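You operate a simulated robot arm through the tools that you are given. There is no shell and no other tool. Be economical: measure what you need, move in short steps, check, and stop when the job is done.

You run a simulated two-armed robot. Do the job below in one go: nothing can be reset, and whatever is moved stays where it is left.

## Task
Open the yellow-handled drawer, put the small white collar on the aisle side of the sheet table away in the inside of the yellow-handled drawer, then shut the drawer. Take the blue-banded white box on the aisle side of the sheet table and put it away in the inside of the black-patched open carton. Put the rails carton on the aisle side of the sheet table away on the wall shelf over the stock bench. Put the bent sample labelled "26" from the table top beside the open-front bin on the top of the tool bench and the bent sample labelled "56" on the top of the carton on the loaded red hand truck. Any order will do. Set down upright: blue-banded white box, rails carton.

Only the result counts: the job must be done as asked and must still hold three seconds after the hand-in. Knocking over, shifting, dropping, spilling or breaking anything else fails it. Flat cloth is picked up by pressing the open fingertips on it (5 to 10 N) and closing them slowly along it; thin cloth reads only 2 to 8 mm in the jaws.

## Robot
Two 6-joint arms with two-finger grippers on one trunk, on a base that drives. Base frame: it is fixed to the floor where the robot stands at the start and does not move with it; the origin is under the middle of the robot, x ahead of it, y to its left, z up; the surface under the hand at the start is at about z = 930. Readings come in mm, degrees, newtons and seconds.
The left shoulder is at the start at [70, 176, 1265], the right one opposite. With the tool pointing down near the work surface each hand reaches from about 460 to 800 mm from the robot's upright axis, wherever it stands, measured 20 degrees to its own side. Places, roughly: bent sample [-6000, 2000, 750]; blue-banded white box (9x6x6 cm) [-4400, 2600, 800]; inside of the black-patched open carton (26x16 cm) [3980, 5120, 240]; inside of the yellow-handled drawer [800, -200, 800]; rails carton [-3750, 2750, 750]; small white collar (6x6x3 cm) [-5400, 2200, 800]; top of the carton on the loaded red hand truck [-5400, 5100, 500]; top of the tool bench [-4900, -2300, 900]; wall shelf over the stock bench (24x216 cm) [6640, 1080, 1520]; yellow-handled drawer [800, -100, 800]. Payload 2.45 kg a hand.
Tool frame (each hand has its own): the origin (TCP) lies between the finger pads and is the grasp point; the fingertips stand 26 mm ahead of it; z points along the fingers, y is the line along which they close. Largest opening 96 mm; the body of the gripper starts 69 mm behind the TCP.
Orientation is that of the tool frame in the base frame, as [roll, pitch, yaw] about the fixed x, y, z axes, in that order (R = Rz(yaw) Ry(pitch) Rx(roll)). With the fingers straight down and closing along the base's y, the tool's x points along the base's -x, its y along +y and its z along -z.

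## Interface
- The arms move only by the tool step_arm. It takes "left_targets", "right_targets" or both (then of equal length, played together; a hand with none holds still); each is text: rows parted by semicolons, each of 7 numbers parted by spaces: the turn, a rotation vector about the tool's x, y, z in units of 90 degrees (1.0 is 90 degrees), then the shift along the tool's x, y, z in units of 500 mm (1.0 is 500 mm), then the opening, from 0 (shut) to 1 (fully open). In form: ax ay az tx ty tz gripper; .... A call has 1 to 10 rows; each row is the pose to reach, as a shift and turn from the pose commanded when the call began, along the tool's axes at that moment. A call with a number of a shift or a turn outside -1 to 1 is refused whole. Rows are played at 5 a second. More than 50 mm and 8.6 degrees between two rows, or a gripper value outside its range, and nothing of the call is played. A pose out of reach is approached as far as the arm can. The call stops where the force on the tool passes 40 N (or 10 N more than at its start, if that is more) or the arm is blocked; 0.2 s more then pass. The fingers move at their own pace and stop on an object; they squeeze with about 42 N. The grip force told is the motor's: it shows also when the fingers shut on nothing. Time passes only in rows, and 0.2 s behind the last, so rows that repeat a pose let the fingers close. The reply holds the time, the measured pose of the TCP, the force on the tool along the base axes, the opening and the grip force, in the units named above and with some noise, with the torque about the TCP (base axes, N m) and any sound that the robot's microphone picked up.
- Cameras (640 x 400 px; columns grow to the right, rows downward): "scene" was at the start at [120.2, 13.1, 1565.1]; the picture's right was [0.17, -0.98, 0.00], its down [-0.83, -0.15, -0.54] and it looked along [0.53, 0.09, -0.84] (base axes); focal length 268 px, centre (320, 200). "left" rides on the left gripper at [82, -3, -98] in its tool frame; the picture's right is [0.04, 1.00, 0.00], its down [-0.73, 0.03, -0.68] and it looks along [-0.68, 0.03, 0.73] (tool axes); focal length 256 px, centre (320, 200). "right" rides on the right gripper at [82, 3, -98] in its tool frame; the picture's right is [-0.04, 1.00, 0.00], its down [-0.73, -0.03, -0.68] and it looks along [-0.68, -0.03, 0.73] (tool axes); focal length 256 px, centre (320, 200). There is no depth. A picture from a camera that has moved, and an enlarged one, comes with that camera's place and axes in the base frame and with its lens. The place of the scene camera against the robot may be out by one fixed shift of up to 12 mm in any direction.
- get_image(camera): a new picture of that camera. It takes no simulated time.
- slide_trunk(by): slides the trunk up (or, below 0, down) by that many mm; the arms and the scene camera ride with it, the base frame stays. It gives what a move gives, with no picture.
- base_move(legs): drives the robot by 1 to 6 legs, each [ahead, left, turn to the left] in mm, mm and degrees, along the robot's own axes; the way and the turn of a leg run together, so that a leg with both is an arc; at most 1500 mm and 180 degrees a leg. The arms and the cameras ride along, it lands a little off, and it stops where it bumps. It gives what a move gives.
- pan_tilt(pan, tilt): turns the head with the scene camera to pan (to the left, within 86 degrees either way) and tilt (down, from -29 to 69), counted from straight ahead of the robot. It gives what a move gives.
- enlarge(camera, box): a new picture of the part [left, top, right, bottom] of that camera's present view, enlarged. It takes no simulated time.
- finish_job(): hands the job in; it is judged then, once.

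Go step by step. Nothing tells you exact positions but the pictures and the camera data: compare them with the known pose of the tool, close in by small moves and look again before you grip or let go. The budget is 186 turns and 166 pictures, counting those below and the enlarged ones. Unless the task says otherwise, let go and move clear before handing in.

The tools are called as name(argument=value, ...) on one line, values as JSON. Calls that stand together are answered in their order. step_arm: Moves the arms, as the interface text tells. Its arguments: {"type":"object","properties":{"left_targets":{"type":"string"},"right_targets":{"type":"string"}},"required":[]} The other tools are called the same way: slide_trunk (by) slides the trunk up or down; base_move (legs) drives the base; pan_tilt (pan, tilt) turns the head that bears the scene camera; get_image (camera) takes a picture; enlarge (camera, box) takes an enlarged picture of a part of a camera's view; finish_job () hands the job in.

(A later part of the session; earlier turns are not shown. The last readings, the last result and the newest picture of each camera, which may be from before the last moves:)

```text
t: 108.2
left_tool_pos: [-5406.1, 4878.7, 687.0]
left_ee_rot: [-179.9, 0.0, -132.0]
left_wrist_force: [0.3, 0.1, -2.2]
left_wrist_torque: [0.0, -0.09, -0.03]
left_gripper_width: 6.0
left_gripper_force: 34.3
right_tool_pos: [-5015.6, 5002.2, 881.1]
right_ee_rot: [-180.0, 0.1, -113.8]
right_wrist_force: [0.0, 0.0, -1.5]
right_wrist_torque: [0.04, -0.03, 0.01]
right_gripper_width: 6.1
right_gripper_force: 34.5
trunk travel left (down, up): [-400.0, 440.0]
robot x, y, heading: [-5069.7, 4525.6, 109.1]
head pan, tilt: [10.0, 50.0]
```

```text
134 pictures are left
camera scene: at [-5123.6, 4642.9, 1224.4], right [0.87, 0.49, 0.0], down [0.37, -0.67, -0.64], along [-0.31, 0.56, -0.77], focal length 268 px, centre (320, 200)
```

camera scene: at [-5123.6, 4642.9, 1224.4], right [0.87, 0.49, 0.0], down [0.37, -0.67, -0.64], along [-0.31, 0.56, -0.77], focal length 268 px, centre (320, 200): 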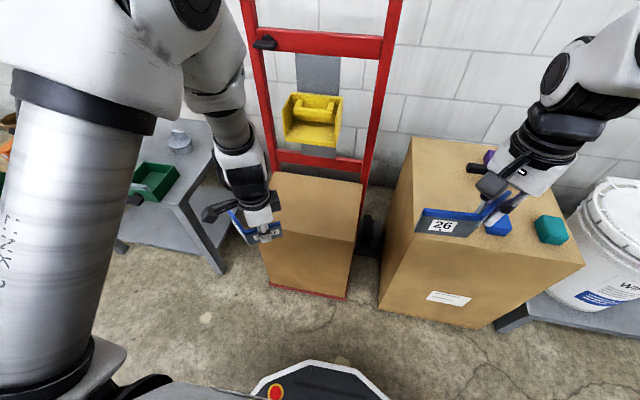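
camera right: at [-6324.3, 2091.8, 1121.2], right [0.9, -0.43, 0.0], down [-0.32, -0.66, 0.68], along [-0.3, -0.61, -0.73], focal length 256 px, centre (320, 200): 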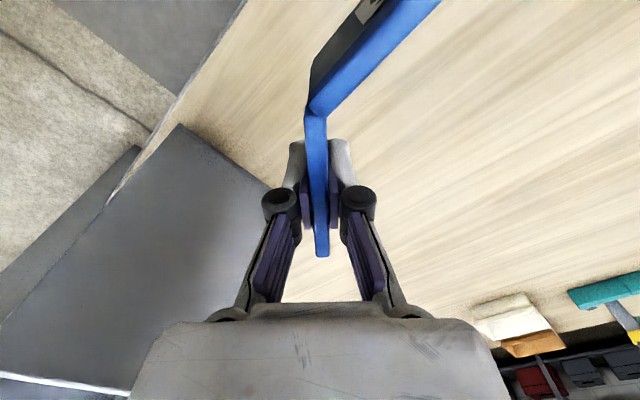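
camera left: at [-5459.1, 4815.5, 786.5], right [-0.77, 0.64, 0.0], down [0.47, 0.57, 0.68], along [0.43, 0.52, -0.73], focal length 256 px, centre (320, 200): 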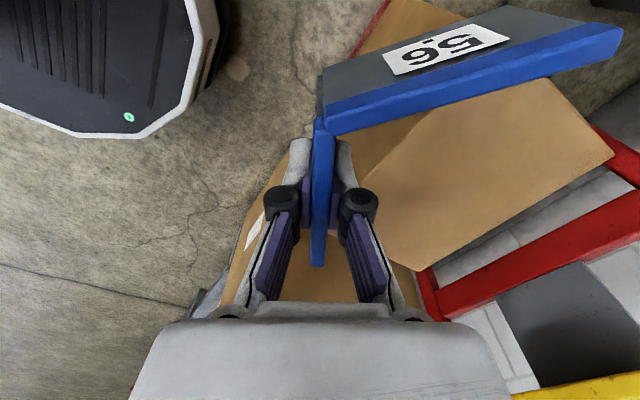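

The geometry agrees with my estimate within about 10 mm. I move the left hand over the front part of the carton top at a safe height.

step_arm(left_targets="0 0 0 -0.06 0.05 0.03 0;0 0 0 -0.12 0.1 0.06 0;0 0 0 -0.18 0.15 0.09 0;0 0 0 -0.25 0.2 0.12 0;0 0 0 -0.316 0.255 0.15 0")

get_image(camera="left")

get_image(camera="scene")

```text
t: 109.4
left_tool_pos: [-5397.4, 5081.9, 611.8]
left_ee_rot: [-179.8, -0.1, -131.9]
left_wrist_force: [0.6, 0.1, -0.8]
left_wrist_torque: [-0.02, -0.07, -0.01]
left_gripper_width: 5.8
left_gripper_force: 34.4
right_tool_pos: [-5016.0, 5002.0, 881.0]
right_ee_rot: [-179.9, -0.1, -113.8]
right_wrist_force: [0.0, -0.2, -1.4]
right_wrist_torque: [0.04, -0.06, 0.02]
right_gripper_width: 6.1
right_gripper_force: 34.5
trunk travel left (down, up): [-400.0, 440.0]
robot x, y, heading: [-5075.2, 4525.9, 109.2]
head pan, tilt: [10.0, 50.0]
```

```text
133 pictures are left
camera left: at [-5449.2, 5017.8, 710.9], right [-0.77, 0.64, 0.0], down [0.47, 0.57, 0.68], along [0.43, 0.52, -0.73], focal length 256 px, centre (320, 200)
```

left: 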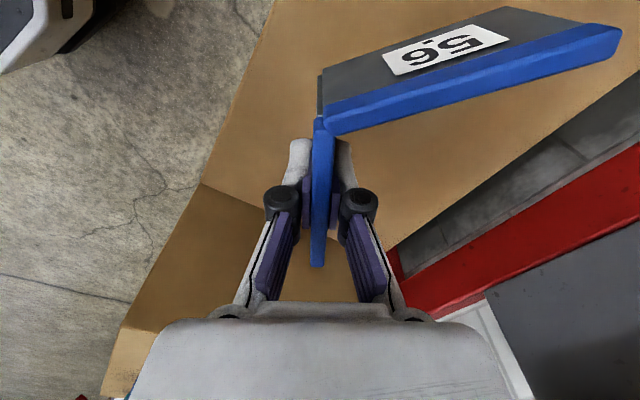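

```text
132 pictures are left
camera scene: at [-5124.0, 4644.2, 1224.2], right [0.87, 0.49, 0.0], down [0.37, -0.67, -0.64], along [-0.31, 0.56, -0.77], focal length 268 px, centre (320, 200)
```

scene: 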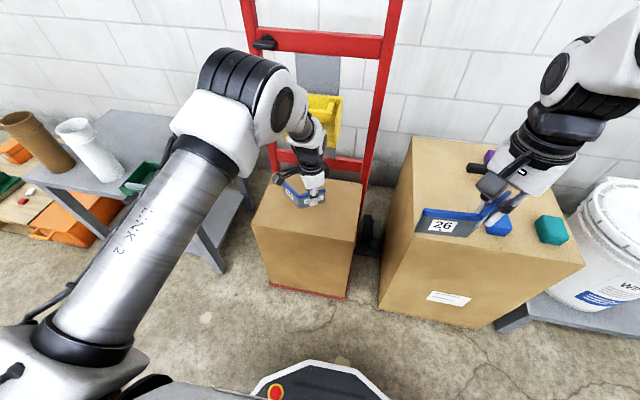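

The hand is about 61 mm behind the front edge, clear of the edge on all sides. I lower it gently.

step_arm(left_targets="0 0 0 0 0 0.05 0;0 0 0 0 0 0.1 0;0 0 0 0 0 0.14 0")

step_arm(left_targets="0 0 0 0 0 0.012 0;0 0 0 0 0 0.024 0")

get_image(camera="scene")

```text
t: 110.2
left_tool_pos: [-5395.7, 5081.9, 541.9]
left_ee_rot: [-179.9, 0.0, -131.9]
left_wrist_force: [0.6, 0.4, -2.0]
left_wrist_torque: [-0.01, -0.05, 0.0]
left_gripper_width: 5.7
left_gripper_force: 34.3
right_tool_pos: [-5015.9, 5003.2, 879.6]
right_ee_rot: [179.9, 0.0, -113.8]
right_wrist_force: [0.0, 0.6, -0.4]
right_wrist_torque: [0.04, -0.04, -0.01]
right_gripper_width: 5.9
right_gripper_force: 34.2
trunk travel left (down, up): [-400.0, 440.0]
robot x, y, heading: [-5065.0, 4528.7, 109.1]
head pan, tilt: [10.0, 50.0]
```

```text
t: 110.8
left_tool_pos: [-5395.1, 5082.9, 534.6]
left_ee_rot: [179.8, 0.3, -131.9]
left_wrist_force: [-1.9, 0.3, 26.2]
left_wrist_torque: [0.0, 0.0, 0.34]
left_gripper_width: 6.2
left_gripper_force: 34.5
right_tool_pos: [-5013.7, 4999.6, 883.2]
right_ee_rot: [179.9, 0.1, -113.9]
right_wrist_force: [0.7, 0.2, -0.5]
right_wrist_torque: [0.04, -0.07, 0.0]
right_gripper_width: 5.9
right_gripper_force: 34.2
trunk travel left (down, up): [-400.0, 440.0]
robot x, y, heading: [-5067.5, 4524.0, 109.0]
head pan, tilt: [10.0, 50.0]
```

```text
131 pictures are left
camera scene: at [-5121.9, 4639.8, 1225.4], right [0.87, 0.49, 0.0], down [0.37, -0.67, -0.64], along [-0.32, 0.56, -0.76], focal length 268 px, centre (320, 200)
```

scene: 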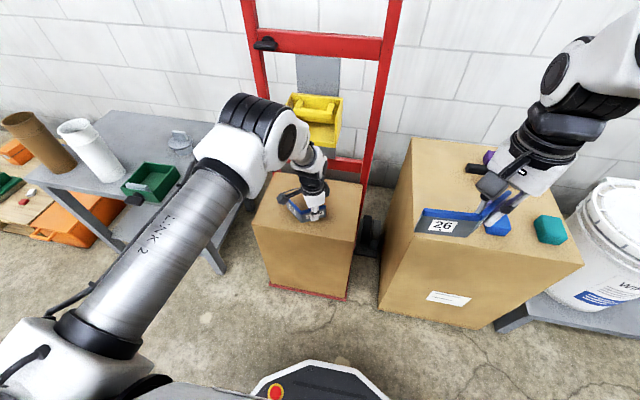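

The sample touches (26 N). I ease up 2 mm, open partly, and lift straight up.

step_arm(left_targets="0 0 0 0 0 -0.008 0;0 0 0 0 0 -0.008 0.4;0 0 0 0 0 -0.008 0.4;0 0 0 0 0 -0.06 0.4;0 0 0 0 0 -0.13 0.4;0 0 0 0 0 -0.2 0.4;0 0 0 0 0 -0.28 0.4")

get_image(camera="left")

```text
t: 112.4
left_tool_pos: [-5395.6, 5082.6, 670.4]
left_ee_rot: [-179.9, 0.0, -131.8]
left_wrist_force: [-0.6, -0.6, 1.0]
left_wrist_torque: [0.02, 0.01, 0.01]
left_gripper_width: 38.5
left_gripper_force: 0.0
right_tool_pos: [-5015.6, 5001.9, 881.2]
right_ee_rot: [180.0, -0.1, -113.8]
right_wrist_force: [0.7, -0.1, -1.6]
right_wrist_torque: [0.04, -0.04, 0.02]
right_gripper_width: 6.0
right_gripper_force: 33.8
trunk travel left (down, up): [-400.0, 440.0]
robot x, y, heading: [-5073.9, 4524.4, 109.3]
head pan, tilt: [10.0, 50.0]
```

```text
130 pictures are left
camera left: at [-5448.7, 5018.8, 769.3], right [-0.77, 0.64, 0.0], down [0.47, 0.57, 0.68], along [0.43, 0.52, -0.73], focal length 256 px, centre (320, 200)
```

left: 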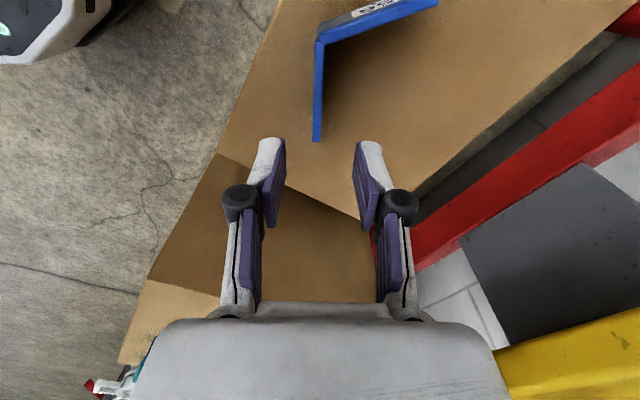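

56 stands well on the carton. I withdraw the left hand toward me, back off, raise the trunk and drive to the collar with the left hand free.

step_arm(left_targets="0 0 -0.07 0.04 -0.07 -0.05 0.6;0 0 -0.15 0.08 -0.14 -0.1 0.6;0 0 -0.23 0.12 -0.22 -0.15 0.6;0 0 -0.31 0.16 -0.29 -0.2 0.6;0 0 -0.4 0.2 -0.35 -0.25 0.6")

base_move(legs=[[-900, 0, 0], [0, 1253, 0], [0, 0, 180]])

slide_trunk(by=350)

pan_tilt(pan=15, tilt=40)

get_image(camera="scene")

```text
refused: row 3 steps farther than a row can; nothing moved
```

```text
t: 130.3
left_tool_pos: [-5658.7, 2699.3, 669.2]
left_ee_rot: [-179.9, 0.0, 44.3]
left_wrist_force: [-0.2, 0.0, 0.4]
left_wrist_torque: [0.02, 0.03, -0.01]
left_gripper_width: 38.3
left_gripper_force: 0.1
right_tool_pos: [-6033.7, 2805.2, 881.9]
right_ee_rot: [180.0, 0.0, 62.4]
right_wrist_force: [0.0, -0.4, -1.3]
right_wrist_torque: [-0.03, 0.05, 0.03]
right_gripper_width: 6.3
right_gripper_force: 33.7
trunk travel left (down, up): [-400.0, 440.0]
robot x, y, heading: [-5943.9, 3276.7, -74.4]
head pan, tilt: [10.0, 50.0]
```

```text
t: 133.7
left_tool_pos: [-5659.5, 2700.0, 1019.6]
left_ee_rot: [-179.9, 0.1, 44.2]
left_wrist_force: [0.2, -0.2, -0.9]
left_wrist_torque: [0.03, -0.06, 0.01]
left_gripper_width: 38.4
left_gripper_force: 0.0
right_tool_pos: [-6034.3, 2804.9, 1230.2]
right_ee_rot: [-179.9, -0.1, 62.4]
right_wrist_force: [0.6, 0.4, -1.6]
right_wrist_torque: [-0.03, 0.05, 0.01]
right_gripper_width: 5.7
right_gripper_force: 34.2
trunk travel left (down, up): [-750.0, 90.0]
robot x, y, heading: [-5946.1, 3272.7, -74.3]
head pan, tilt: [10.0, 50.0]
```

```text
t: 134.4
left_tool_pos: [-5659.2, 2699.7, 1019.7]
left_ee_rot: [-179.9, -0.1, 44.3]
left_wrist_force: [0.2, -0.2, -0.3]
left_wrist_torque: [-0.01, -0.01, 0.04]
left_gripper_width: 38.4
left_gripper_force: 0.0
right_tool_pos: [-6034.0, 2805.4, 1230.2]
right_ee_rot: [-180.0, 0.0, 62.5]
right_wrist_force: [0.5, 0.4, -1.7]
right_wrist_torque: [-0.04, 0.03, -0.02]
right_gripper_width: 5.9
right_gripper_force: 34.6
trunk travel left (down, up): [-750.0, 90.0]
robot x, y, heading: [-5948.7, 3276.0, -74.3]
head pan, tilt: [15.0, 40.0]
```

```text
129 pictures are left
camera scene: at [-5890.6, 3154.7, 1588.5], right [-0.86, -0.51, 0.0], down [-0.33, 0.55, -0.77], along [0.39, -0.66, -0.64], focal length 268 px, centre (320, 200)
```

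scene: 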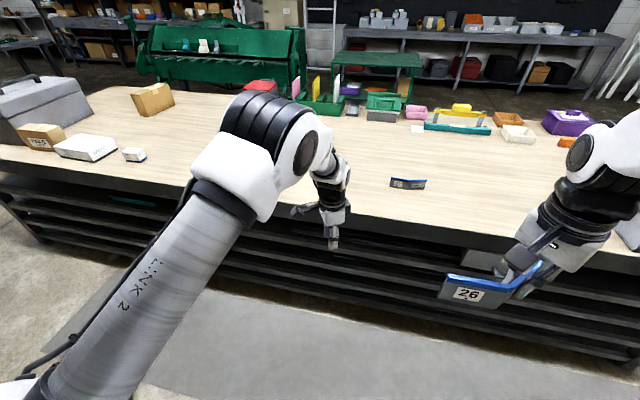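

The arm row was refused, but the drive was clean. Now I approach the table for the collar and straighten the left hand.

step_arm(left_targets="0 0 -0.09 0 0 0 1;0 0 -0.18 0 0 0 1;0 0 -0.27 0 0 0 1;0 0 -0.36 0 0 0 1;0 0 -0.45 0 0 0 1;0 0 -0.54 0 0 0 1;0 0 -0.63 0 0 0 1;0 0 -0.69 0 0 0 1")

base_move(legs=[[0, 0, 2.8], [600, 0, 0]])

get_image(camera="left")

get_image(camera="scene")

```text
t: 136.2
left_tool_pos: [-5659.1, 2698.3, 1019.7]
left_ee_rot: [-179.9, -0.2, 106.7]
left_wrist_force: [-0.7, 0.1, -0.1]
left_wrist_torque: [-0.01, -0.02, 0.0]
left_gripper_width: 95.8
left_gripper_force: 0.0
right_tool_pos: [-6034.5, 2805.9, 1230.8]
right_ee_rot: [-180.0, 0.0, 62.4]
right_wrist_force: [-0.4, 0.1, -1.6]
right_wrist_torque: [-0.08, 0.03, 0.01]
right_gripper_width: 6.0
right_gripper_force: 34.3
trunk travel left (down, up): [-750.0, 90.0]
robot x, y, heading: [-5948.9, 3276.1, -74.7]
head pan, tilt: [15.0, 40.0]
```

```text
t: 140.0
left_tool_pos: [-5440.9, 2140.9, 1020.5]
left_ee_rot: [-179.9, 0.0, 109.3]
left_wrist_force: [0.6, 0.2, -0.5]
left_wrist_torque: [0.03, 0.0, -0.02]
left_gripper_width: 95.9
left_gripper_force: 0.1
right_tool_pos: [-5820.7, 2228.6, 1230.9]
right_ee_rot: [180.0, 0.0, 65.3]
right_wrist_force: [-0.7, 0.3, -0.8]
right_wrist_torque: [-0.04, 0.05, -0.03]
right_gripper_width: 6.0
right_gripper_force: 33.9
trunk travel left (down, up): [-750.0, 90.0]
robot x, y, heading: [-5758.4, 2699.5, -71.6]
head pan, tilt: [15.0, 40.0]
```

```text
128 pictures are left
camera left: at [-5471.1, 2215.7, 1119.7], right [0.93, 0.37, 0.0], down [0.27, -0.68, 0.68], along [0.25, -0.63, -0.73], focal length 256 px, centre (320, 200)
```

left: 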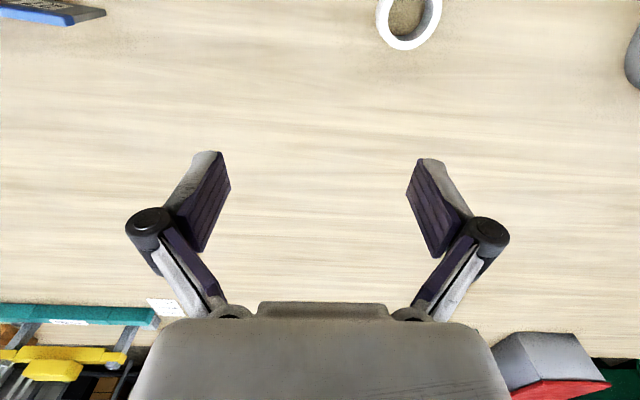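

```text
127 pictures are left
camera scene: at [-5695.1, 2584.5, 1588.7], right [-0.84, -0.55, 0.0], down [-0.35, 0.54, -0.77], along [0.42, -0.64, -0.64], focal length 268 px, centre (320, 200)
```

scene: 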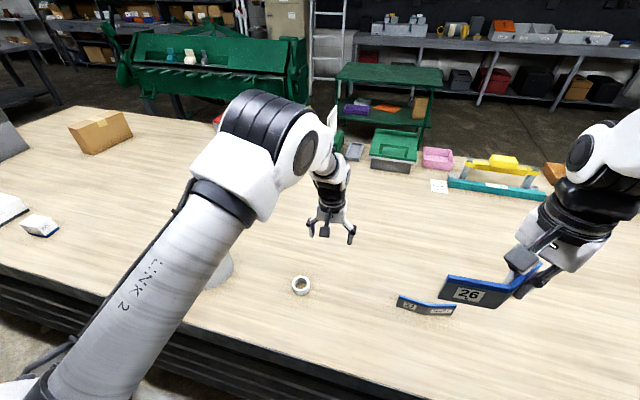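

The collar is near [-5383,2216]. I move the left hand over it.

step_arm(left_targets="0 0 0 0.034 0.053 0.04 1;0 0 0 0.069 0.106 0.08 1;0 0 0 0.103 0.159 0.12 1")

get_image(camera="left")

```text
t: 140.8
left_tool_pos: [-5380.3, 2215.5, 957.3]
left_ee_rot: [-179.9, -0.1, 109.1]
left_wrist_force: [0.0, 0.4, 0.2]
left_wrist_torque: [0.02, -0.01, 0.0]
left_gripper_width: 95.8
left_gripper_force: 0.0
right_tool_pos: [-5819.9, 2227.9, 1231.5]
right_ee_rot: [-179.9, 0.0, 65.3]
right_wrist_force: [-0.1, 0.6, -0.8]
right_wrist_torque: [-0.01, 0.06, -0.01]
right_gripper_width: 6.2
right_gripper_force: 34.2
trunk travel left (down, up): [-750.0, 90.0]
robot x, y, heading: [-5761.2, 2700.1, -71.9]
head pan, tilt: [15.0, 40.0]
```

```text
126 pictures are left
camera left: at [-5411.5, 2290.4, 1057.8], right [0.93, 0.37, 0.0], down [0.27, -0.68, 0.68], along [0.25, -0.63, -0.74], focal length 256 px, centre (320, 200)
```

left: 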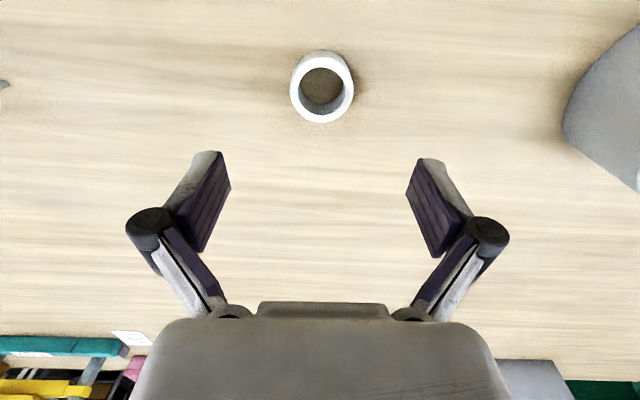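

Centered. I descend to z≈836 and close on the collar.

step_arm(left_targets="0 0 0 0 0 0.08 1;0 0 0 0 0 0.16 1;0 0 0 0 0 0.242 1;0 0 0 0 0 0.242 0;0 0 0 0 0 0.242 0;0 0 0 0 0 0.242 0")

get_image(camera="left")

```text
t: 142.2
left_tool_pos: [-5382.5, 2216.8, 838.4]
left_ee_rot: [-179.8, -0.1, 109.2]
left_wrist_force: [0.3, 0.5, 0.4]
left_wrist_torque: [0.04, -0.02, 0.0]
left_gripper_width: 54.0
left_gripper_force: 42.0
right_tool_pos: [-5820.9, 2227.2, 1231.7]
right_ee_rot: [179.9, 0.0, 65.2]
right_wrist_force: [0.3, -0.1, -0.7]
right_wrist_torque: [0.0, 0.05, -0.01]
right_gripper_width: 6.0
right_gripper_force: 34.6
trunk travel left (down, up): [-750.0, 90.0]
robot x, y, heading: [-5761.7, 2699.0, -71.7]
head pan, tilt: [15.0, 40.0]
```

```text
125 pictures are left
camera left: at [-5412.1, 2292.1, 937.8], right [0.93, 0.37, 0.0], down [0.27, -0.68, 0.68], along [0.25, -0.63, -0.73], focal length 256 px, centre (320, 200)
```

left: 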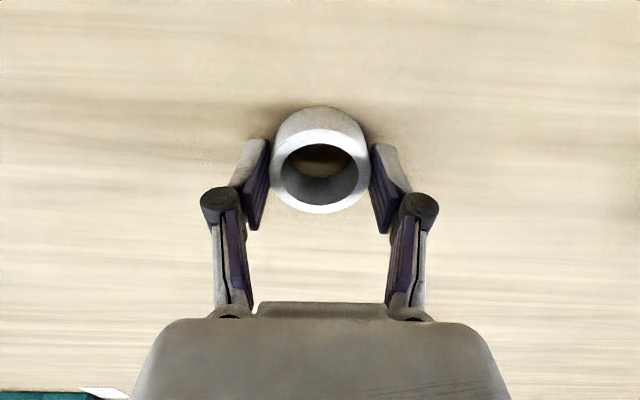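

The collar is held. I lift and tuck it, then drive back around the table's near end toward the wall-side aisle.

step_arm(left_targets="0 0 0 0 0 -0.09 0;0 0 0 0 0 -0.18 0;0 0 0 0 0 -0.27 0;0 0 0 0 0 -0.36 0;0 0 0 0 0 -0.45 0;0 0 0 0.05 0 -0.53 0;0 0 0 0.1 0 -0.6 0")

base_move(legs=[[-280, 0, 0], [0, 0, 90], [1300, 0, 0], [1300, 0, 0], [1300, 0, 0], [0, 0, -90]])

pan_tilt(pan=0, tilt=20)

get_image(camera="scene")

```text
t: 143.8
left_tool_pos: [-5399.8, 2266.2, 1141.2]
left_ee_rot: [179.9, -0.1, 109.3]
left_wrist_force: [-0.1, -0.8, -0.3]
left_wrist_torque: [-0.03, 0.0, -0.02]
left_gripper_width: 53.9
left_gripper_force: 42.1
right_tool_pos: [-5822.6, 2229.2, 1231.0]
right_ee_rot: [179.9, 0.1, 65.3]
right_wrist_force: [-0.3, 0.4, -0.6]
right_wrist_torque: [-0.07, 0.03, -0.06]
right_gripper_width: 5.9
right_gripper_force: 34.1
trunk travel left (down, up): [-750.0, 90.0]
robot x, y, heading: [-5761.4, 2702.9, -71.8]
head pan, tilt: [15.0, 40.0]
```

```text
t: 172.0
left_tool_pos: [-1796.7, 3867.2, 1138.9]
left_ee_rot: [-180.0, -0.2, 110.4]
left_wrist_force: [-0.7, 0.4, -0.8]
left_wrist_torque: [-0.06, 0.01, 0.03]
left_gripper_width: 50.5
left_gripper_force: 42.1
right_tool_pos: [-2217.9, 3823.8, 1230.7]
right_ee_rot: [180.0, 0.1, 66.4]
right_wrist_force: [-0.5, -0.1, -1.0]
right_wrist_torque: [-0.02, 0.01, -0.02]
right_gripper_width: 6.2
right_gripper_force: 33.8
trunk travel left (down, up): [-750.0, 90.0]
robot x, y, heading: [-2164.9, 4300.2, -70.7]
head pan, tilt: [15.0, 40.0]
```

```text
t: 172.8
left_tool_pos: [-1796.9, 3868.2, 1140.5]
left_ee_rot: [-179.9, -0.2, 110.2]
left_wrist_force: [0.5, 0.5, -0.8]
left_wrist_torque: [0.01, 0.01, -0.02]
left_gripper_width: 50.7
left_gripper_force: 41.3
right_tool_pos: [-2218.6, 3823.9, 1231.0]
right_ee_rot: [180.0, 0.0, 66.3]
right_wrist_force: [-0.2, 0.4, -0.9]
right_wrist_torque: [-0.05, -0.01, 0.0]
right_gripper_width: 6.0
right_gripper_force: 34.6
trunk travel left (down, up): [-750.0, 90.0]
robot x, y, heading: [-2162.0, 4296.7, -70.6]
head pan, tilt: [0.0, 20.0]
```

```text
124 pictures are left
camera scene: at [-2115.8, 4164.6, 1619.9], right [-0.94, -0.33, 0.0], down [-0.11, 0.32, -0.94], along [0.31, -0.89, -0.34], focal length 268 px, centre (320, 200)
```

scene: 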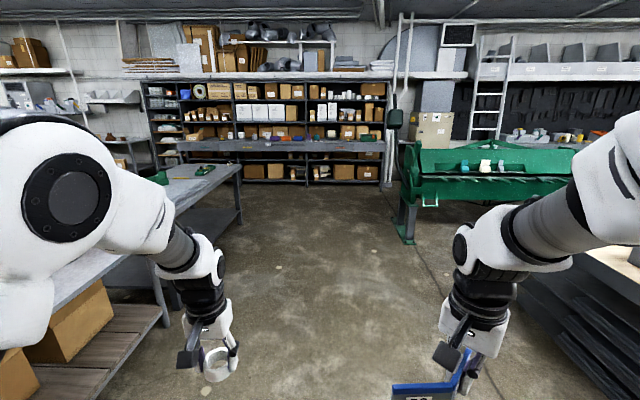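

The corridor ahead is clear between the grey table and the green brake. I drive down it and turn right to see the tool bench.

base_move(legs=[[0, 0, -1], [1400, 0, 0], [1400, 0, 0], [1300, 0, 0], [0, 0, -90]])

get_image(camera="scene")

```text
t: 196.5
left_tool_pos: [-1368.2, 57.7, 1139.3]
left_ee_rot: [-179.9, -0.1, 20.3]
left_wrist_force: [0.9, -0.5, -0.4]
left_wrist_torque: [0.02, 0.0, 0.01]
left_gripper_width: 50.5
left_gripper_force: 41.3
right_tool_pos: [-1412.5, 479.4, 1231.3]
right_ee_rot: [-180.0, 0.0, -23.6]
right_wrist_force: [0.2, 0.5, -2.1]
right_wrist_torque: [0.06, 0.0, 0.01]
right_gripper_width: 6.1
right_gripper_force: 33.6
trunk travel left (down, up): [-750.0, 90.0]
robot x, y, heading: [-938.8, 427.4, -160.7]
head pan, tilt: [0.0, 20.0]
```

```text
123 pictures are left
camera scene: at [-1071.8, 378.5, 1620.0], right [-0.33, 0.94, 0.0], down [0.32, 0.11, -0.94], along [-0.89, -0.31, -0.34], focal length 268 px, centre (320, 200)
```

scene: 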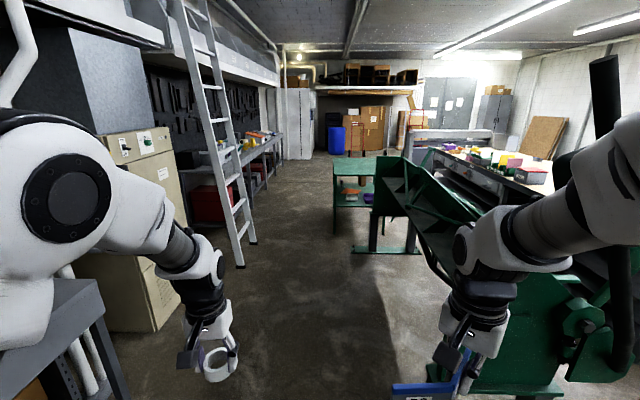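

The way along the wall aisle is clear between the ladder feet and the green cart. I shift left a bit, drive along and turn to face the tool bench.

base_move(legs=[[0, 270, -1], [1500, 0, 0], [1500, 0, 0], [1300, 0, 0], [0, 0, 90]])

pan_tilt(pan=0, tilt=30)

get_image(camera="scene")

```text
t: 222.3
left_tool_pos: [-4474.9, -1752.2, 1139.0]
left_ee_rot: [-179.9, -0.1, 112.9]
left_wrist_force: [-1.1, 0.6, -0.8]
left_wrist_torque: [-0.02, -0.01, 0.0]
left_gripper_width: 50.7
left_gripper_force: 41.9
right_tool_pos: [-4893.1, -1815.0, 1230.5]
right_ee_rot: [-180.0, 0.0, 68.9]
right_wrist_force: [0.4, -0.6, -1.8]
right_wrist_torque: [-0.05, 0.03, 0.0]
right_gripper_width: 5.9
right_gripper_force: 34.5
trunk travel left (down, up): [-750.0, 90.0]
robot x, y, heading: [-4862.0, -1338.0, -67.9]
head pan, tilt: [0.0, 20.0]
```

```text
t: 223.0
left_tool_pos: [-4473.7, -1752.0, 1139.4]
left_ee_rot: [-179.9, 0.0, 113.0]
left_wrist_force: [0.6, -0.7, -0.8]
left_wrist_torque: [-0.04, -0.01, -0.01]
left_gripper_width: 51.0
left_gripper_force: 42.3
right_tool_pos: [-4892.9, -1814.5, 1231.8]
right_ee_rot: [-180.0, 0.0, 69.1]
right_wrist_force: [0.6, 0.0, -1.1]
right_wrist_torque: [-0.03, 0.0, 0.05]
right_gripper_width: 6.0
right_gripper_force: 33.8
trunk travel left (down, up): [-750.0, 90.0]
robot x, y, heading: [-4858.8, -1339.1, -68.0]
head pan, tilt: [0.0, 30.0]
```

```text
122 pictures are left
camera scene: at [-4806.4, -1467.6, 1604.0], right [-0.93, -0.37, 0.0], down [-0.19, 0.46, -0.87], along [0.32, -0.8, -0.5], focal length 268 px, centre (320, 200)
```

scene: 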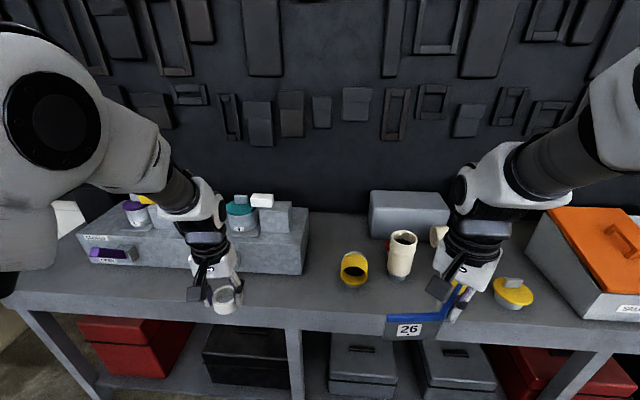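

This is the tool bench with cups, boxes and tools; I need a clear patch. I look with the right hand camera and zoom.

get_image(camera="right")

enlarge(camera="scene", box=[280, 180, 560, 355])

```text
121 pictures are left
camera right: at [-4861.5, -1740.4, 1330.4], right [0.92, -0.4, 0.0], down [-0.29, -0.67, 0.68], along [-0.27, -0.62, -0.73], focal length 256 px, centre (320, 200)
```

right: 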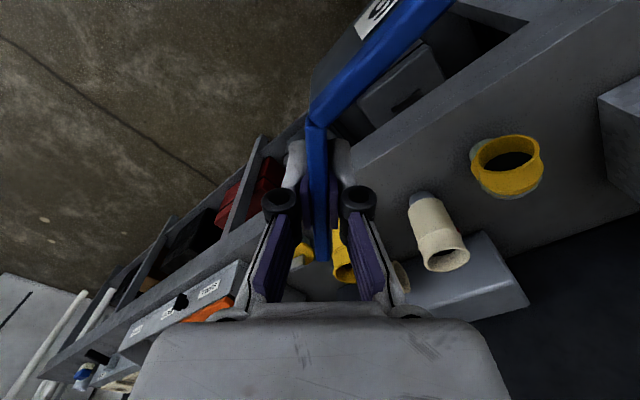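

```text
2.29 times, centred on (420, 268) of scene
camera zoom: at [-4806.4, -1467.6, 1604.0], right [-0.93, -0.37, 0.0], down [-0.19, 0.46, -0.87], along [0.32, -0.8, -0.5], focal length 612 px, centre (91, 46)
```

zoom: 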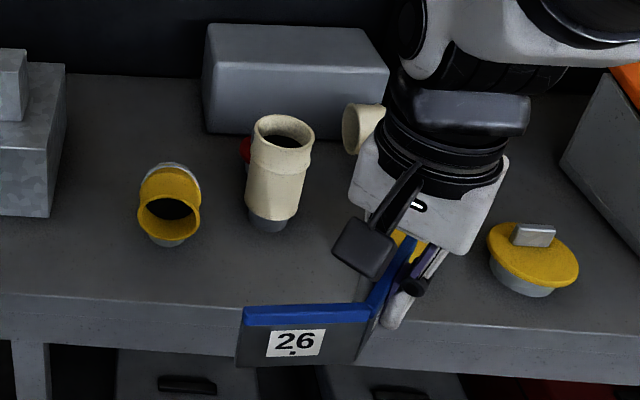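

The bench top is at z≈882, and there is a free front strip at about [-4994,-2195] between the beige cup and the yellow disc. I move the base so the right hand can get there.

base_move(legs=[[0, 0, -3.6], [170, -198, 0]])

get_image(camera="right")

get_image(camera="scene")

```text
t: 225.3
left_tool_pos: [-4633.1, -2001.5, 1139.6]
left_ee_rot: [-179.8, 0.0, 109.5]
left_wrist_force: [-0.6, 0.0, -1.1]
left_wrist_torque: [-0.02, 0.0, -0.01]
left_gripper_width: 50.6
left_gripper_force: 41.8
right_tool_pos: [-5056.3, -2037.5, 1232.0]
right_ee_rot: [-180.0, 0.1, 65.5]
right_wrist_force: [0.2, 0.3, -1.6]
right_wrist_torque: [-0.02, 0.06, 0.03]
right_gripper_width: 6.1
right_gripper_force: 34.3
trunk travel left (down, up): [-750.0, 90.0]
robot x, y, heading: [-4993.3, -1562.0, -71.7]
head pan, tilt: [0.0, 30.0]
```

```text
119 pictures are left
camera right: at [-5019.6, -1965.8, 1330.9], right [0.89, -0.45, 0.0], down [-0.33, -0.65, 0.68], along [-0.31, -0.61, -0.73], focal length 256 px, centre (320, 200)
```

right: 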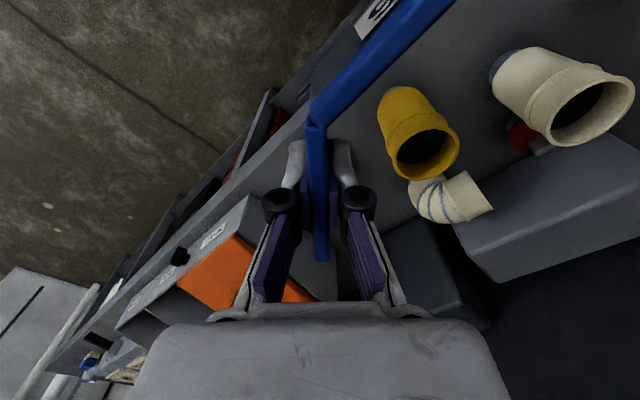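

```text
118 pictures are left
camera scene: at [-4948.0, -1696.5, 1604.0], right [-0.95, -0.32, 0.0], down [-0.16, 0.47, -0.87], along [0.27, -0.82, -0.5], focal length 268 px, centre (320, 200)
```

scene: 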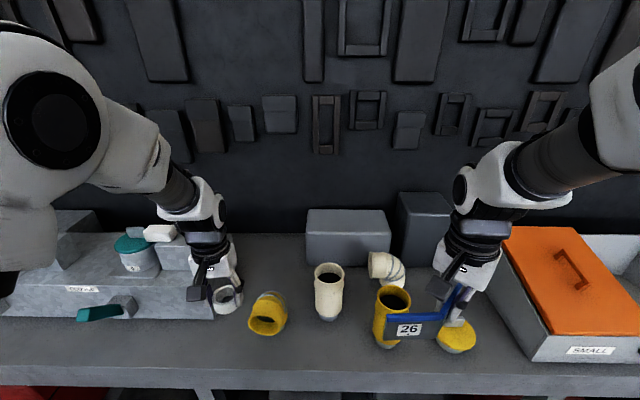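

A tall yellow cup stands there, so I choose the free strip in front of the beige cup, about [-4867,-2141]. I shift the base 130 mm left and bring the right hand toward it.

base_move(legs=[[0, 130, 0]])

get_image(camera="right")

get_image(camera="scene")

```text
t: 226.6
left_tool_pos: [-4514.0, -1962.4, 1139.3]
left_ee_rot: [-179.9, -0.1, 109.4]
left_wrist_force: [-0.8, -0.9, 0.3]
left_wrist_torque: [0.01, 0.0, 0.02]
left_gripper_width: 50.5
left_gripper_force: 42.4
right_tool_pos: [-4935.5, -1998.2, 1230.4]
right_ee_rot: [180.0, -0.1, 65.4]
right_wrist_force: [-0.2, 0.4, -0.9]
right_wrist_torque: [-0.04, 0.0, 0.03]
right_gripper_width: 6.2
right_gripper_force: 34.7
trunk travel left (down, up): [-750.0, 90.0]
robot x, y, heading: [-4869.6, -1527.0, -71.4]
head pan, tilt: [0.0, 30.0]
```

```text
117 pictures are left
camera right: at [-4899.9, -1926.8, 1330.2], right [0.89, -0.45, 0.0], down [-0.33, -0.66, 0.68], along [-0.31, -0.61, -0.73], focal length 256 px, centre (320, 200)
```

right: 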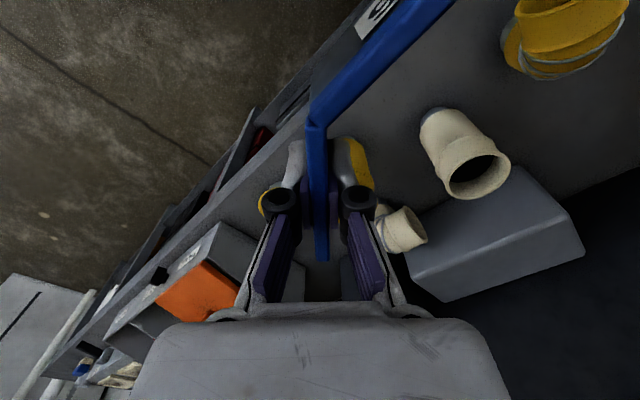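

```text
116 pictures are left
camera scene: at [-4828.6, -1657.9, 1603.9], right [-0.95, -0.32, 0.0], down [-0.16, 0.47, -0.87], along [0.27, -0.82, -0.5], focal length 268 px, centre (320, 200)
```

scene: 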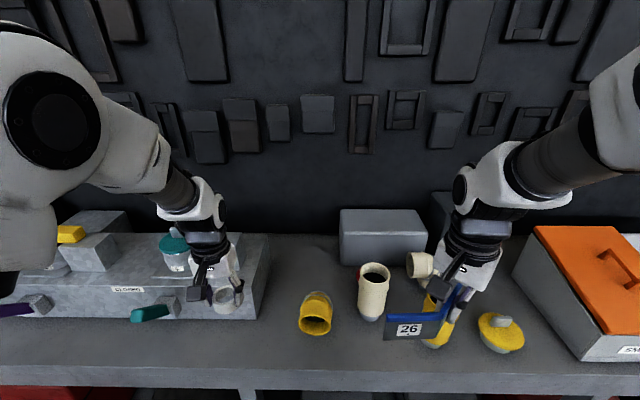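

I move 26 over the free strip at a safe height.

step_arm(right_targets="0 0 0 -0.041 0.049 0.05 0;0 0 0 -0.081 0.097 0.1 0;0 0 0 -0.122 0.146 0.16 0;0 0 0 -0.162 0.194 0.22 0;0 0 0 -0.203 0.243 0.28 0;0 0 0 -0.203 0.243 0.36 0;0 0 0 -0.203 0.243 0.44 0")

get_image(camera="right")

get_image(camera="scene")

```text
t: 228.2
left_tool_pos: [-4511.2, -1963.0, 1139.3]
left_ee_rot: [180.0, -0.1, 109.4]
left_wrist_force: [0.5, -0.2, -0.6]
left_wrist_torque: [0.03, 0.03, 0.03]
left_gripper_width: 50.7
left_gripper_force: 41.6
right_tool_pos: [-4864.6, -2142.1, 1010.4]
right_ee_rot: [-180.0, 0.0, 65.3]
right_wrist_force: [-0.2, -0.9, -1.1]
right_wrist_torque: [0.04, 0.05, 0.04]
right_gripper_width: 5.8
right_gripper_force: 34.7
trunk travel left (down, up): [-750.0, 90.0]
robot x, y, heading: [-4873.2, -1524.3, -71.5]
head pan, tilt: [0.0, 30.0]
```

```text
115 pictures are left
camera right: at [-4829.2, -2070.2, 1109.9], right [0.89, -0.45, 0.0], down [-0.33, -0.66, 0.68], along [-0.31, -0.61, -0.73], focal length 256 px, centre (320, 200)
```

right: 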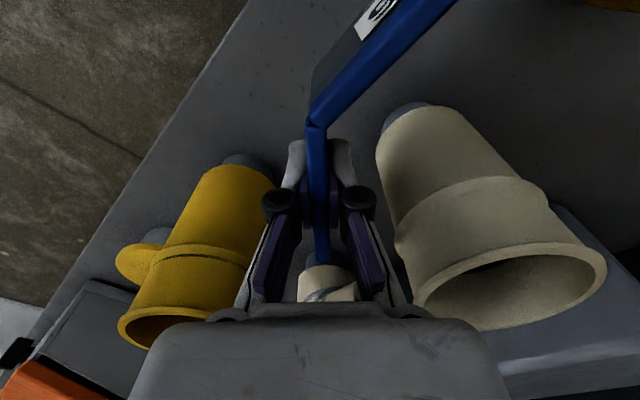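

```text
114 pictures are left
camera scene: at [-4826.6, -1659.1, 1603.8], right [-0.95, -0.32, 0.0], down [-0.16, 0.48, -0.87], along [0.27, -0.82, -0.5], focal length 268 px, centre (320, 200)
```

scene: 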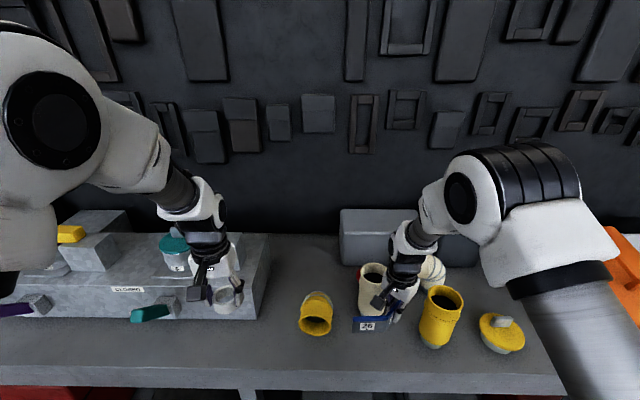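

Clearances are OK; I nudge slightly away from the beige cup and lower in steps.

step_arm(right_targets="0 0 0 -0.009 -0.033 0.03 0;0 0 0 -0.009 -0.033 0.08 0;0 0 0 -0.009 -0.033 0.13 0")

step_arm(right_targets="0 0 0 0 0 0.012 0;0 0 0 0 0 0.024 0;0 0 0 0 0 0.036 0")

get_image(camera="scene")

```text
t: 229.0
left_tool_pos: [-4511.4, -1962.4, 1139.8]
left_ee_rot: [-180.0, -0.1, 109.3]
left_wrist_force: [0.2, 0.6, -0.4]
left_wrist_torque: [0.05, 0.04, 0.0]
left_gripper_width: 50.7
left_gripper_force: 41.9
right_tool_pos: [-4882.0, -2140.0, 945.6]
right_ee_rot: [180.0, 0.0, 65.4]
right_wrist_force: [-0.3, -0.6, -1.7]
right_wrist_torque: [-0.09, 0.03, -0.03]
right_gripper_width: 6.2
right_gripper_force: 33.9
trunk travel left (down, up): [-750.0, 90.0]
robot x, y, heading: [-4873.0, -1528.5, -71.4]
head pan, tilt: [0.0, 30.0]
```

```text
t: 229.8
left_tool_pos: [-4512.1, -1962.7, 1139.6]
left_ee_rot: [-179.9, -0.1, 109.5]
left_wrist_force: [0.7, 0.0, -0.6]
left_wrist_torque: [0.0, 0.04, -0.01]
left_gripper_width: 50.5
left_gripper_force: 42.1
right_tool_pos: [-4883.3, -2138.8, 927.1]
right_ee_rot: [-180.0, 0.0, 65.3]
right_wrist_force: [0.4, -0.7, -1.1]
right_wrist_torque: [-0.05, 0.04, -0.03]
right_gripper_width: 5.9
right_gripper_force: 34.6
trunk travel left (down, up): [-750.0, 90.0]
robot x, y, heading: [-4873.6, -1525.1, -71.5]
head pan, tilt: [0.0, 30.0]
```

```text
113 pictures are left
camera scene: at [-4826.8, -1657.2, 1603.9], right [-0.95, -0.32, 0.0], down [-0.16, 0.47, -0.87], along [0.27, -0.82, -0.5], focal length 268 px, centre (320, 200)
```

scene: 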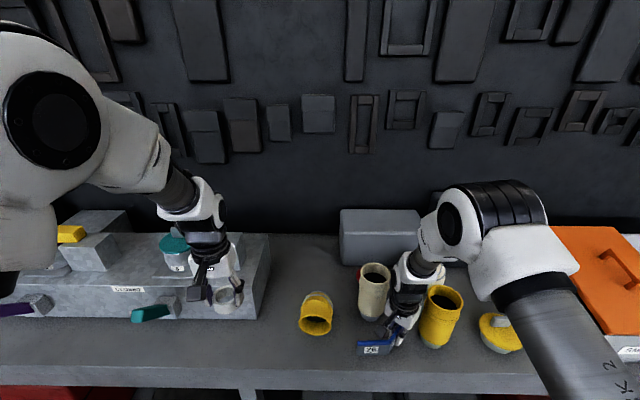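

Not yet in contact; I keep lowering in small steps.

step_arm(right_targets="0 0 0 0 0 0.008 0;0 0 0 0 0 0.016 0;0 0 0 0 0 0.016 0")

get_image(camera="right")

```text
t: 230.6
left_tool_pos: [-4512.4, -1961.4, 1139.4]
left_ee_rot: [-179.9, 0.0, 109.4]
left_wrist_force: [-0.3, 0.5, -0.8]
left_wrist_torque: [0.01, -0.01, -0.02]
left_gripper_width: 50.6
left_gripper_force: 42.4
right_tool_pos: [-4882.3, -2138.2, 922.0]
right_ee_rot: [179.9, 0.1, 65.4]
right_wrist_force: [-0.6, -1.0, 8.8]
right_wrist_torque: [0.49, -0.56, -0.03]
right_gripper_width: 6.0
right_gripper_force: 34.0
trunk travel left (down, up): [-750.0, 90.0]
robot x, y, heading: [-4871.3, -1526.1, -71.4]
head pan, tilt: [0.0, 30.0]
```

```text
112 pictures are left
camera right: at [-4847.0, -2066.3, 1020.2], right [0.89, -0.45, 0.0], down [-0.33, -0.65, 0.68], along [-0.31, -0.61, -0.73], focal length 256 px, centre (320, 200)
```

right: 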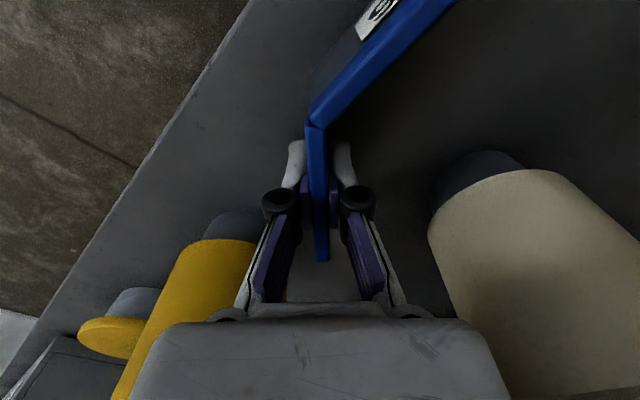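

Contact (9 N). I open partly and lift straight up.

step_arm(right_targets="0 0 0 0 0 0 0.35;0 0 0 0 0 0 0.35;0 0 0 0 0 -0.06 0.35;0 0 0 0 0 -0.14 0.35;0 0 0 0 0 -0.23 0.35;0 0 0 0 0 -0.32 0.35")

get_image(camera="right")

```text
t: 232.0
left_tool_pos: [-4511.5, -1960.4, 1139.4]
left_ee_rot: [180.0, 0.0, 109.3]
left_wrist_force: [0.5, -0.3, -0.2]
left_wrist_torque: [-0.01, 0.0, -0.02]
left_gripper_width: 50.7
left_gripper_force: 42.5
right_tool_pos: [-4881.6, -2139.5, 1082.4]
right_ee_rot: [-180.0, 0.0, 65.4]
right_wrist_force: [0.0, 0.5, -0.1]
right_wrist_torque: [0.04, -0.02, -0.03]
right_gripper_width: 33.6
right_gripper_force: 0.1
trunk travel left (down, up): [-750.0, 90.0]
robot x, y, heading: [-4874.2, -1522.6, -71.5]
head pan, tilt: [0.0, 30.0]
```

```text
111 pictures are left
camera right: at [-4846.3, -2066.2, 1181.3], right [0.89, -0.45, 0.0], down [-0.33, -0.65, 0.68], along [-0.31, -0.61, -0.73], focal length 256 px, centre (320, 200)
```

right: 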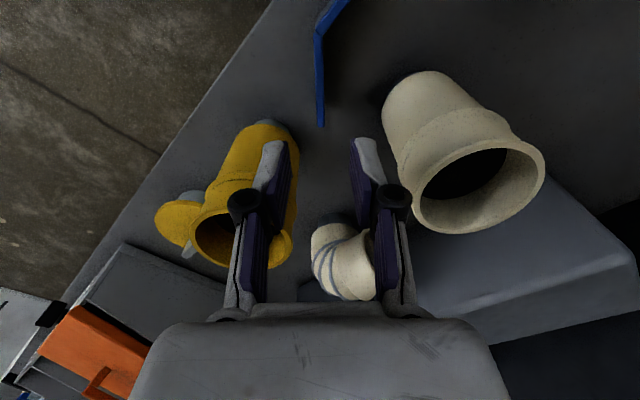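

26 stands fine. I back off and drive along the aisle back to the drawer bench.

base_move(legs=[[-350, 0, 0], [0, 0, 90], [1500, 0, 0], [1500, 0, 0], [1500, 0, 0], [1000, 0, 0]])

pan_tilt(pan=-40, tilt=35)

get_image(camera="scene")

```text
t: 263.8
left_tool_pos: [639.3, 925.4, 1139.6]
left_ee_rot: [-179.9, -0.2, -159.7]
left_wrist_force: [0.1, -0.1, -0.3]
left_wrist_torque: [-0.01, 0.0, 0.01]
left_gripper_width: 50.7
left_gripper_force: 41.8
right_tool_pos: [823.3, 558.1, 1082.3]
right_ee_rot: [-180.0, -0.1, 156.3]
right_wrist_force: [0.0, 1.2, 0.0]
right_wrist_torque: [-0.01, -0.01, 0.0]
right_gripper_width: 33.7
right_gripper_force: 0.1
trunk travel left (down, up): [-750.0, 90.0]
robot x, y, heading: [211.0, 558.8, 19.3]
head pan, tilt: [0.0, 30.0]
```

```text
t: 264.9
left_tool_pos: [641.3, 925.5, 1140.3]
left_ee_rot: [-179.9, -0.1, -159.7]
left_wrist_force: [0.3, -0.1, -0.4]
left_wrist_torque: [0.02, -0.01, -0.01]
left_gripper_width: 50.7
left_gripper_force: 42.1
right_tool_pos: [823.5, 558.6, 1080.5]
right_ee_rot: [180.0, -0.1, 156.2]
right_wrist_force: [0.5, -0.1, 0.5]
right_wrist_torque: [-0.02, 0.03, 0.03]
right_gripper_width: 33.5
right_gripper_force: 0.1
trunk travel left (down, up): [-750.0, 90.0]
robot x, y, heading: [210.2, 558.9, 19.1]
head pan, tilt: [-40.0, 35.0]
```

```text
110 pictures are left
camera scene: at [339.5, 544.8, 1596.2], right [-0.35, -0.94, 0.0], down [-0.54, 0.2, -0.82], along [0.77, -0.29, -0.57], focal length 268 px, centre (320, 200)
```

scene: 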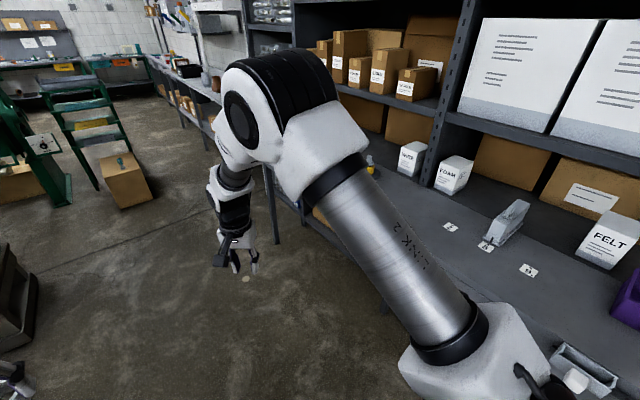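

I'm near the bench. I drive a bit further and turn to face the drawer with the handle ahead of my right hand.

base_move(legs=[[530, 0, 0], [0, 0, -90.7]])

pan_tilt(pan=0, tilt=55)

get_image(camera="scene")

```text
t: 271.8
left_tool_pos: [1053.9, 286.8, 1139.3]
left_ee_rot: [-179.9, -0.1, 108.7]
left_wrist_force: [-0.2, 0.4, -0.3]
left_wrist_torque: [-0.02, 0.03, 0.02]
left_gripper_width: 50.5
left_gripper_force: 42.2
right_tool_pos: [682.7, 112.8, 1081.7]
right_ee_rot: [-180.0, 0.0, 64.9]
right_wrist_force: [-0.4, -0.3, -0.2]
right_wrist_torque: [-0.02, -0.03, 0.02]
right_gripper_width: 33.5
right_gripper_force: 0.1
trunk travel left (down, up): [-750.0, 90.0]
robot x, y, heading: [694.3, 726.7, -71.8]
head pan, tilt: [-40.0, 35.0]
```

```text
t: 272.9
left_tool_pos: [1054.9, 286.5, 1139.4]
left_ee_rot: [-180.0, -0.1, 108.7]
left_wrist_force: [-0.9, -0.2, 0.4]
left_wrist_torque: [0.01, -0.02, 0.02]
left_gripper_width: 50.6
left_gripper_force: 42.0
right_tool_pos: [681.6, 112.4, 1081.4]
right_ee_rot: [180.0, 0.0, 64.9]
right_wrist_force: [-0.9, -0.1, 0.3]
right_wrist_torque: [-0.02, 0.02, -0.02]
right_gripper_width: 33.6
right_gripper_force: 0.0
trunk travel left (down, up): [-750.0, 90.0]
robot x, y, heading: [703.3, 729.4, -72.3]
head pan, tilt: [0.0, 55.0]
```

```text
109 pictures are left
camera scene: at [737.0, 611.4, 1567.9], right [-0.95, -0.31, 0.0], down [-0.25, 0.78, -0.57], along [0.18, -0.55, -0.82], focal length 268 px, centre (320, 200)
```

scene: 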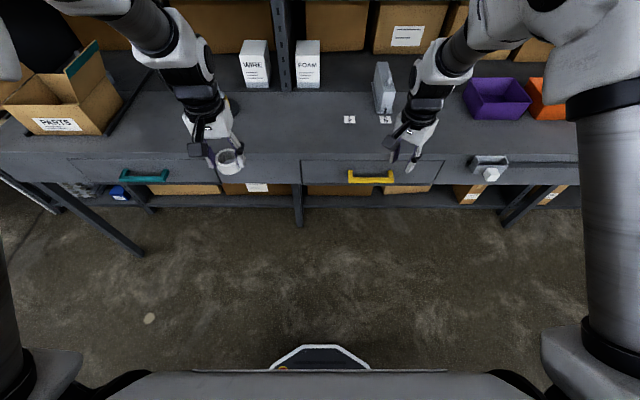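

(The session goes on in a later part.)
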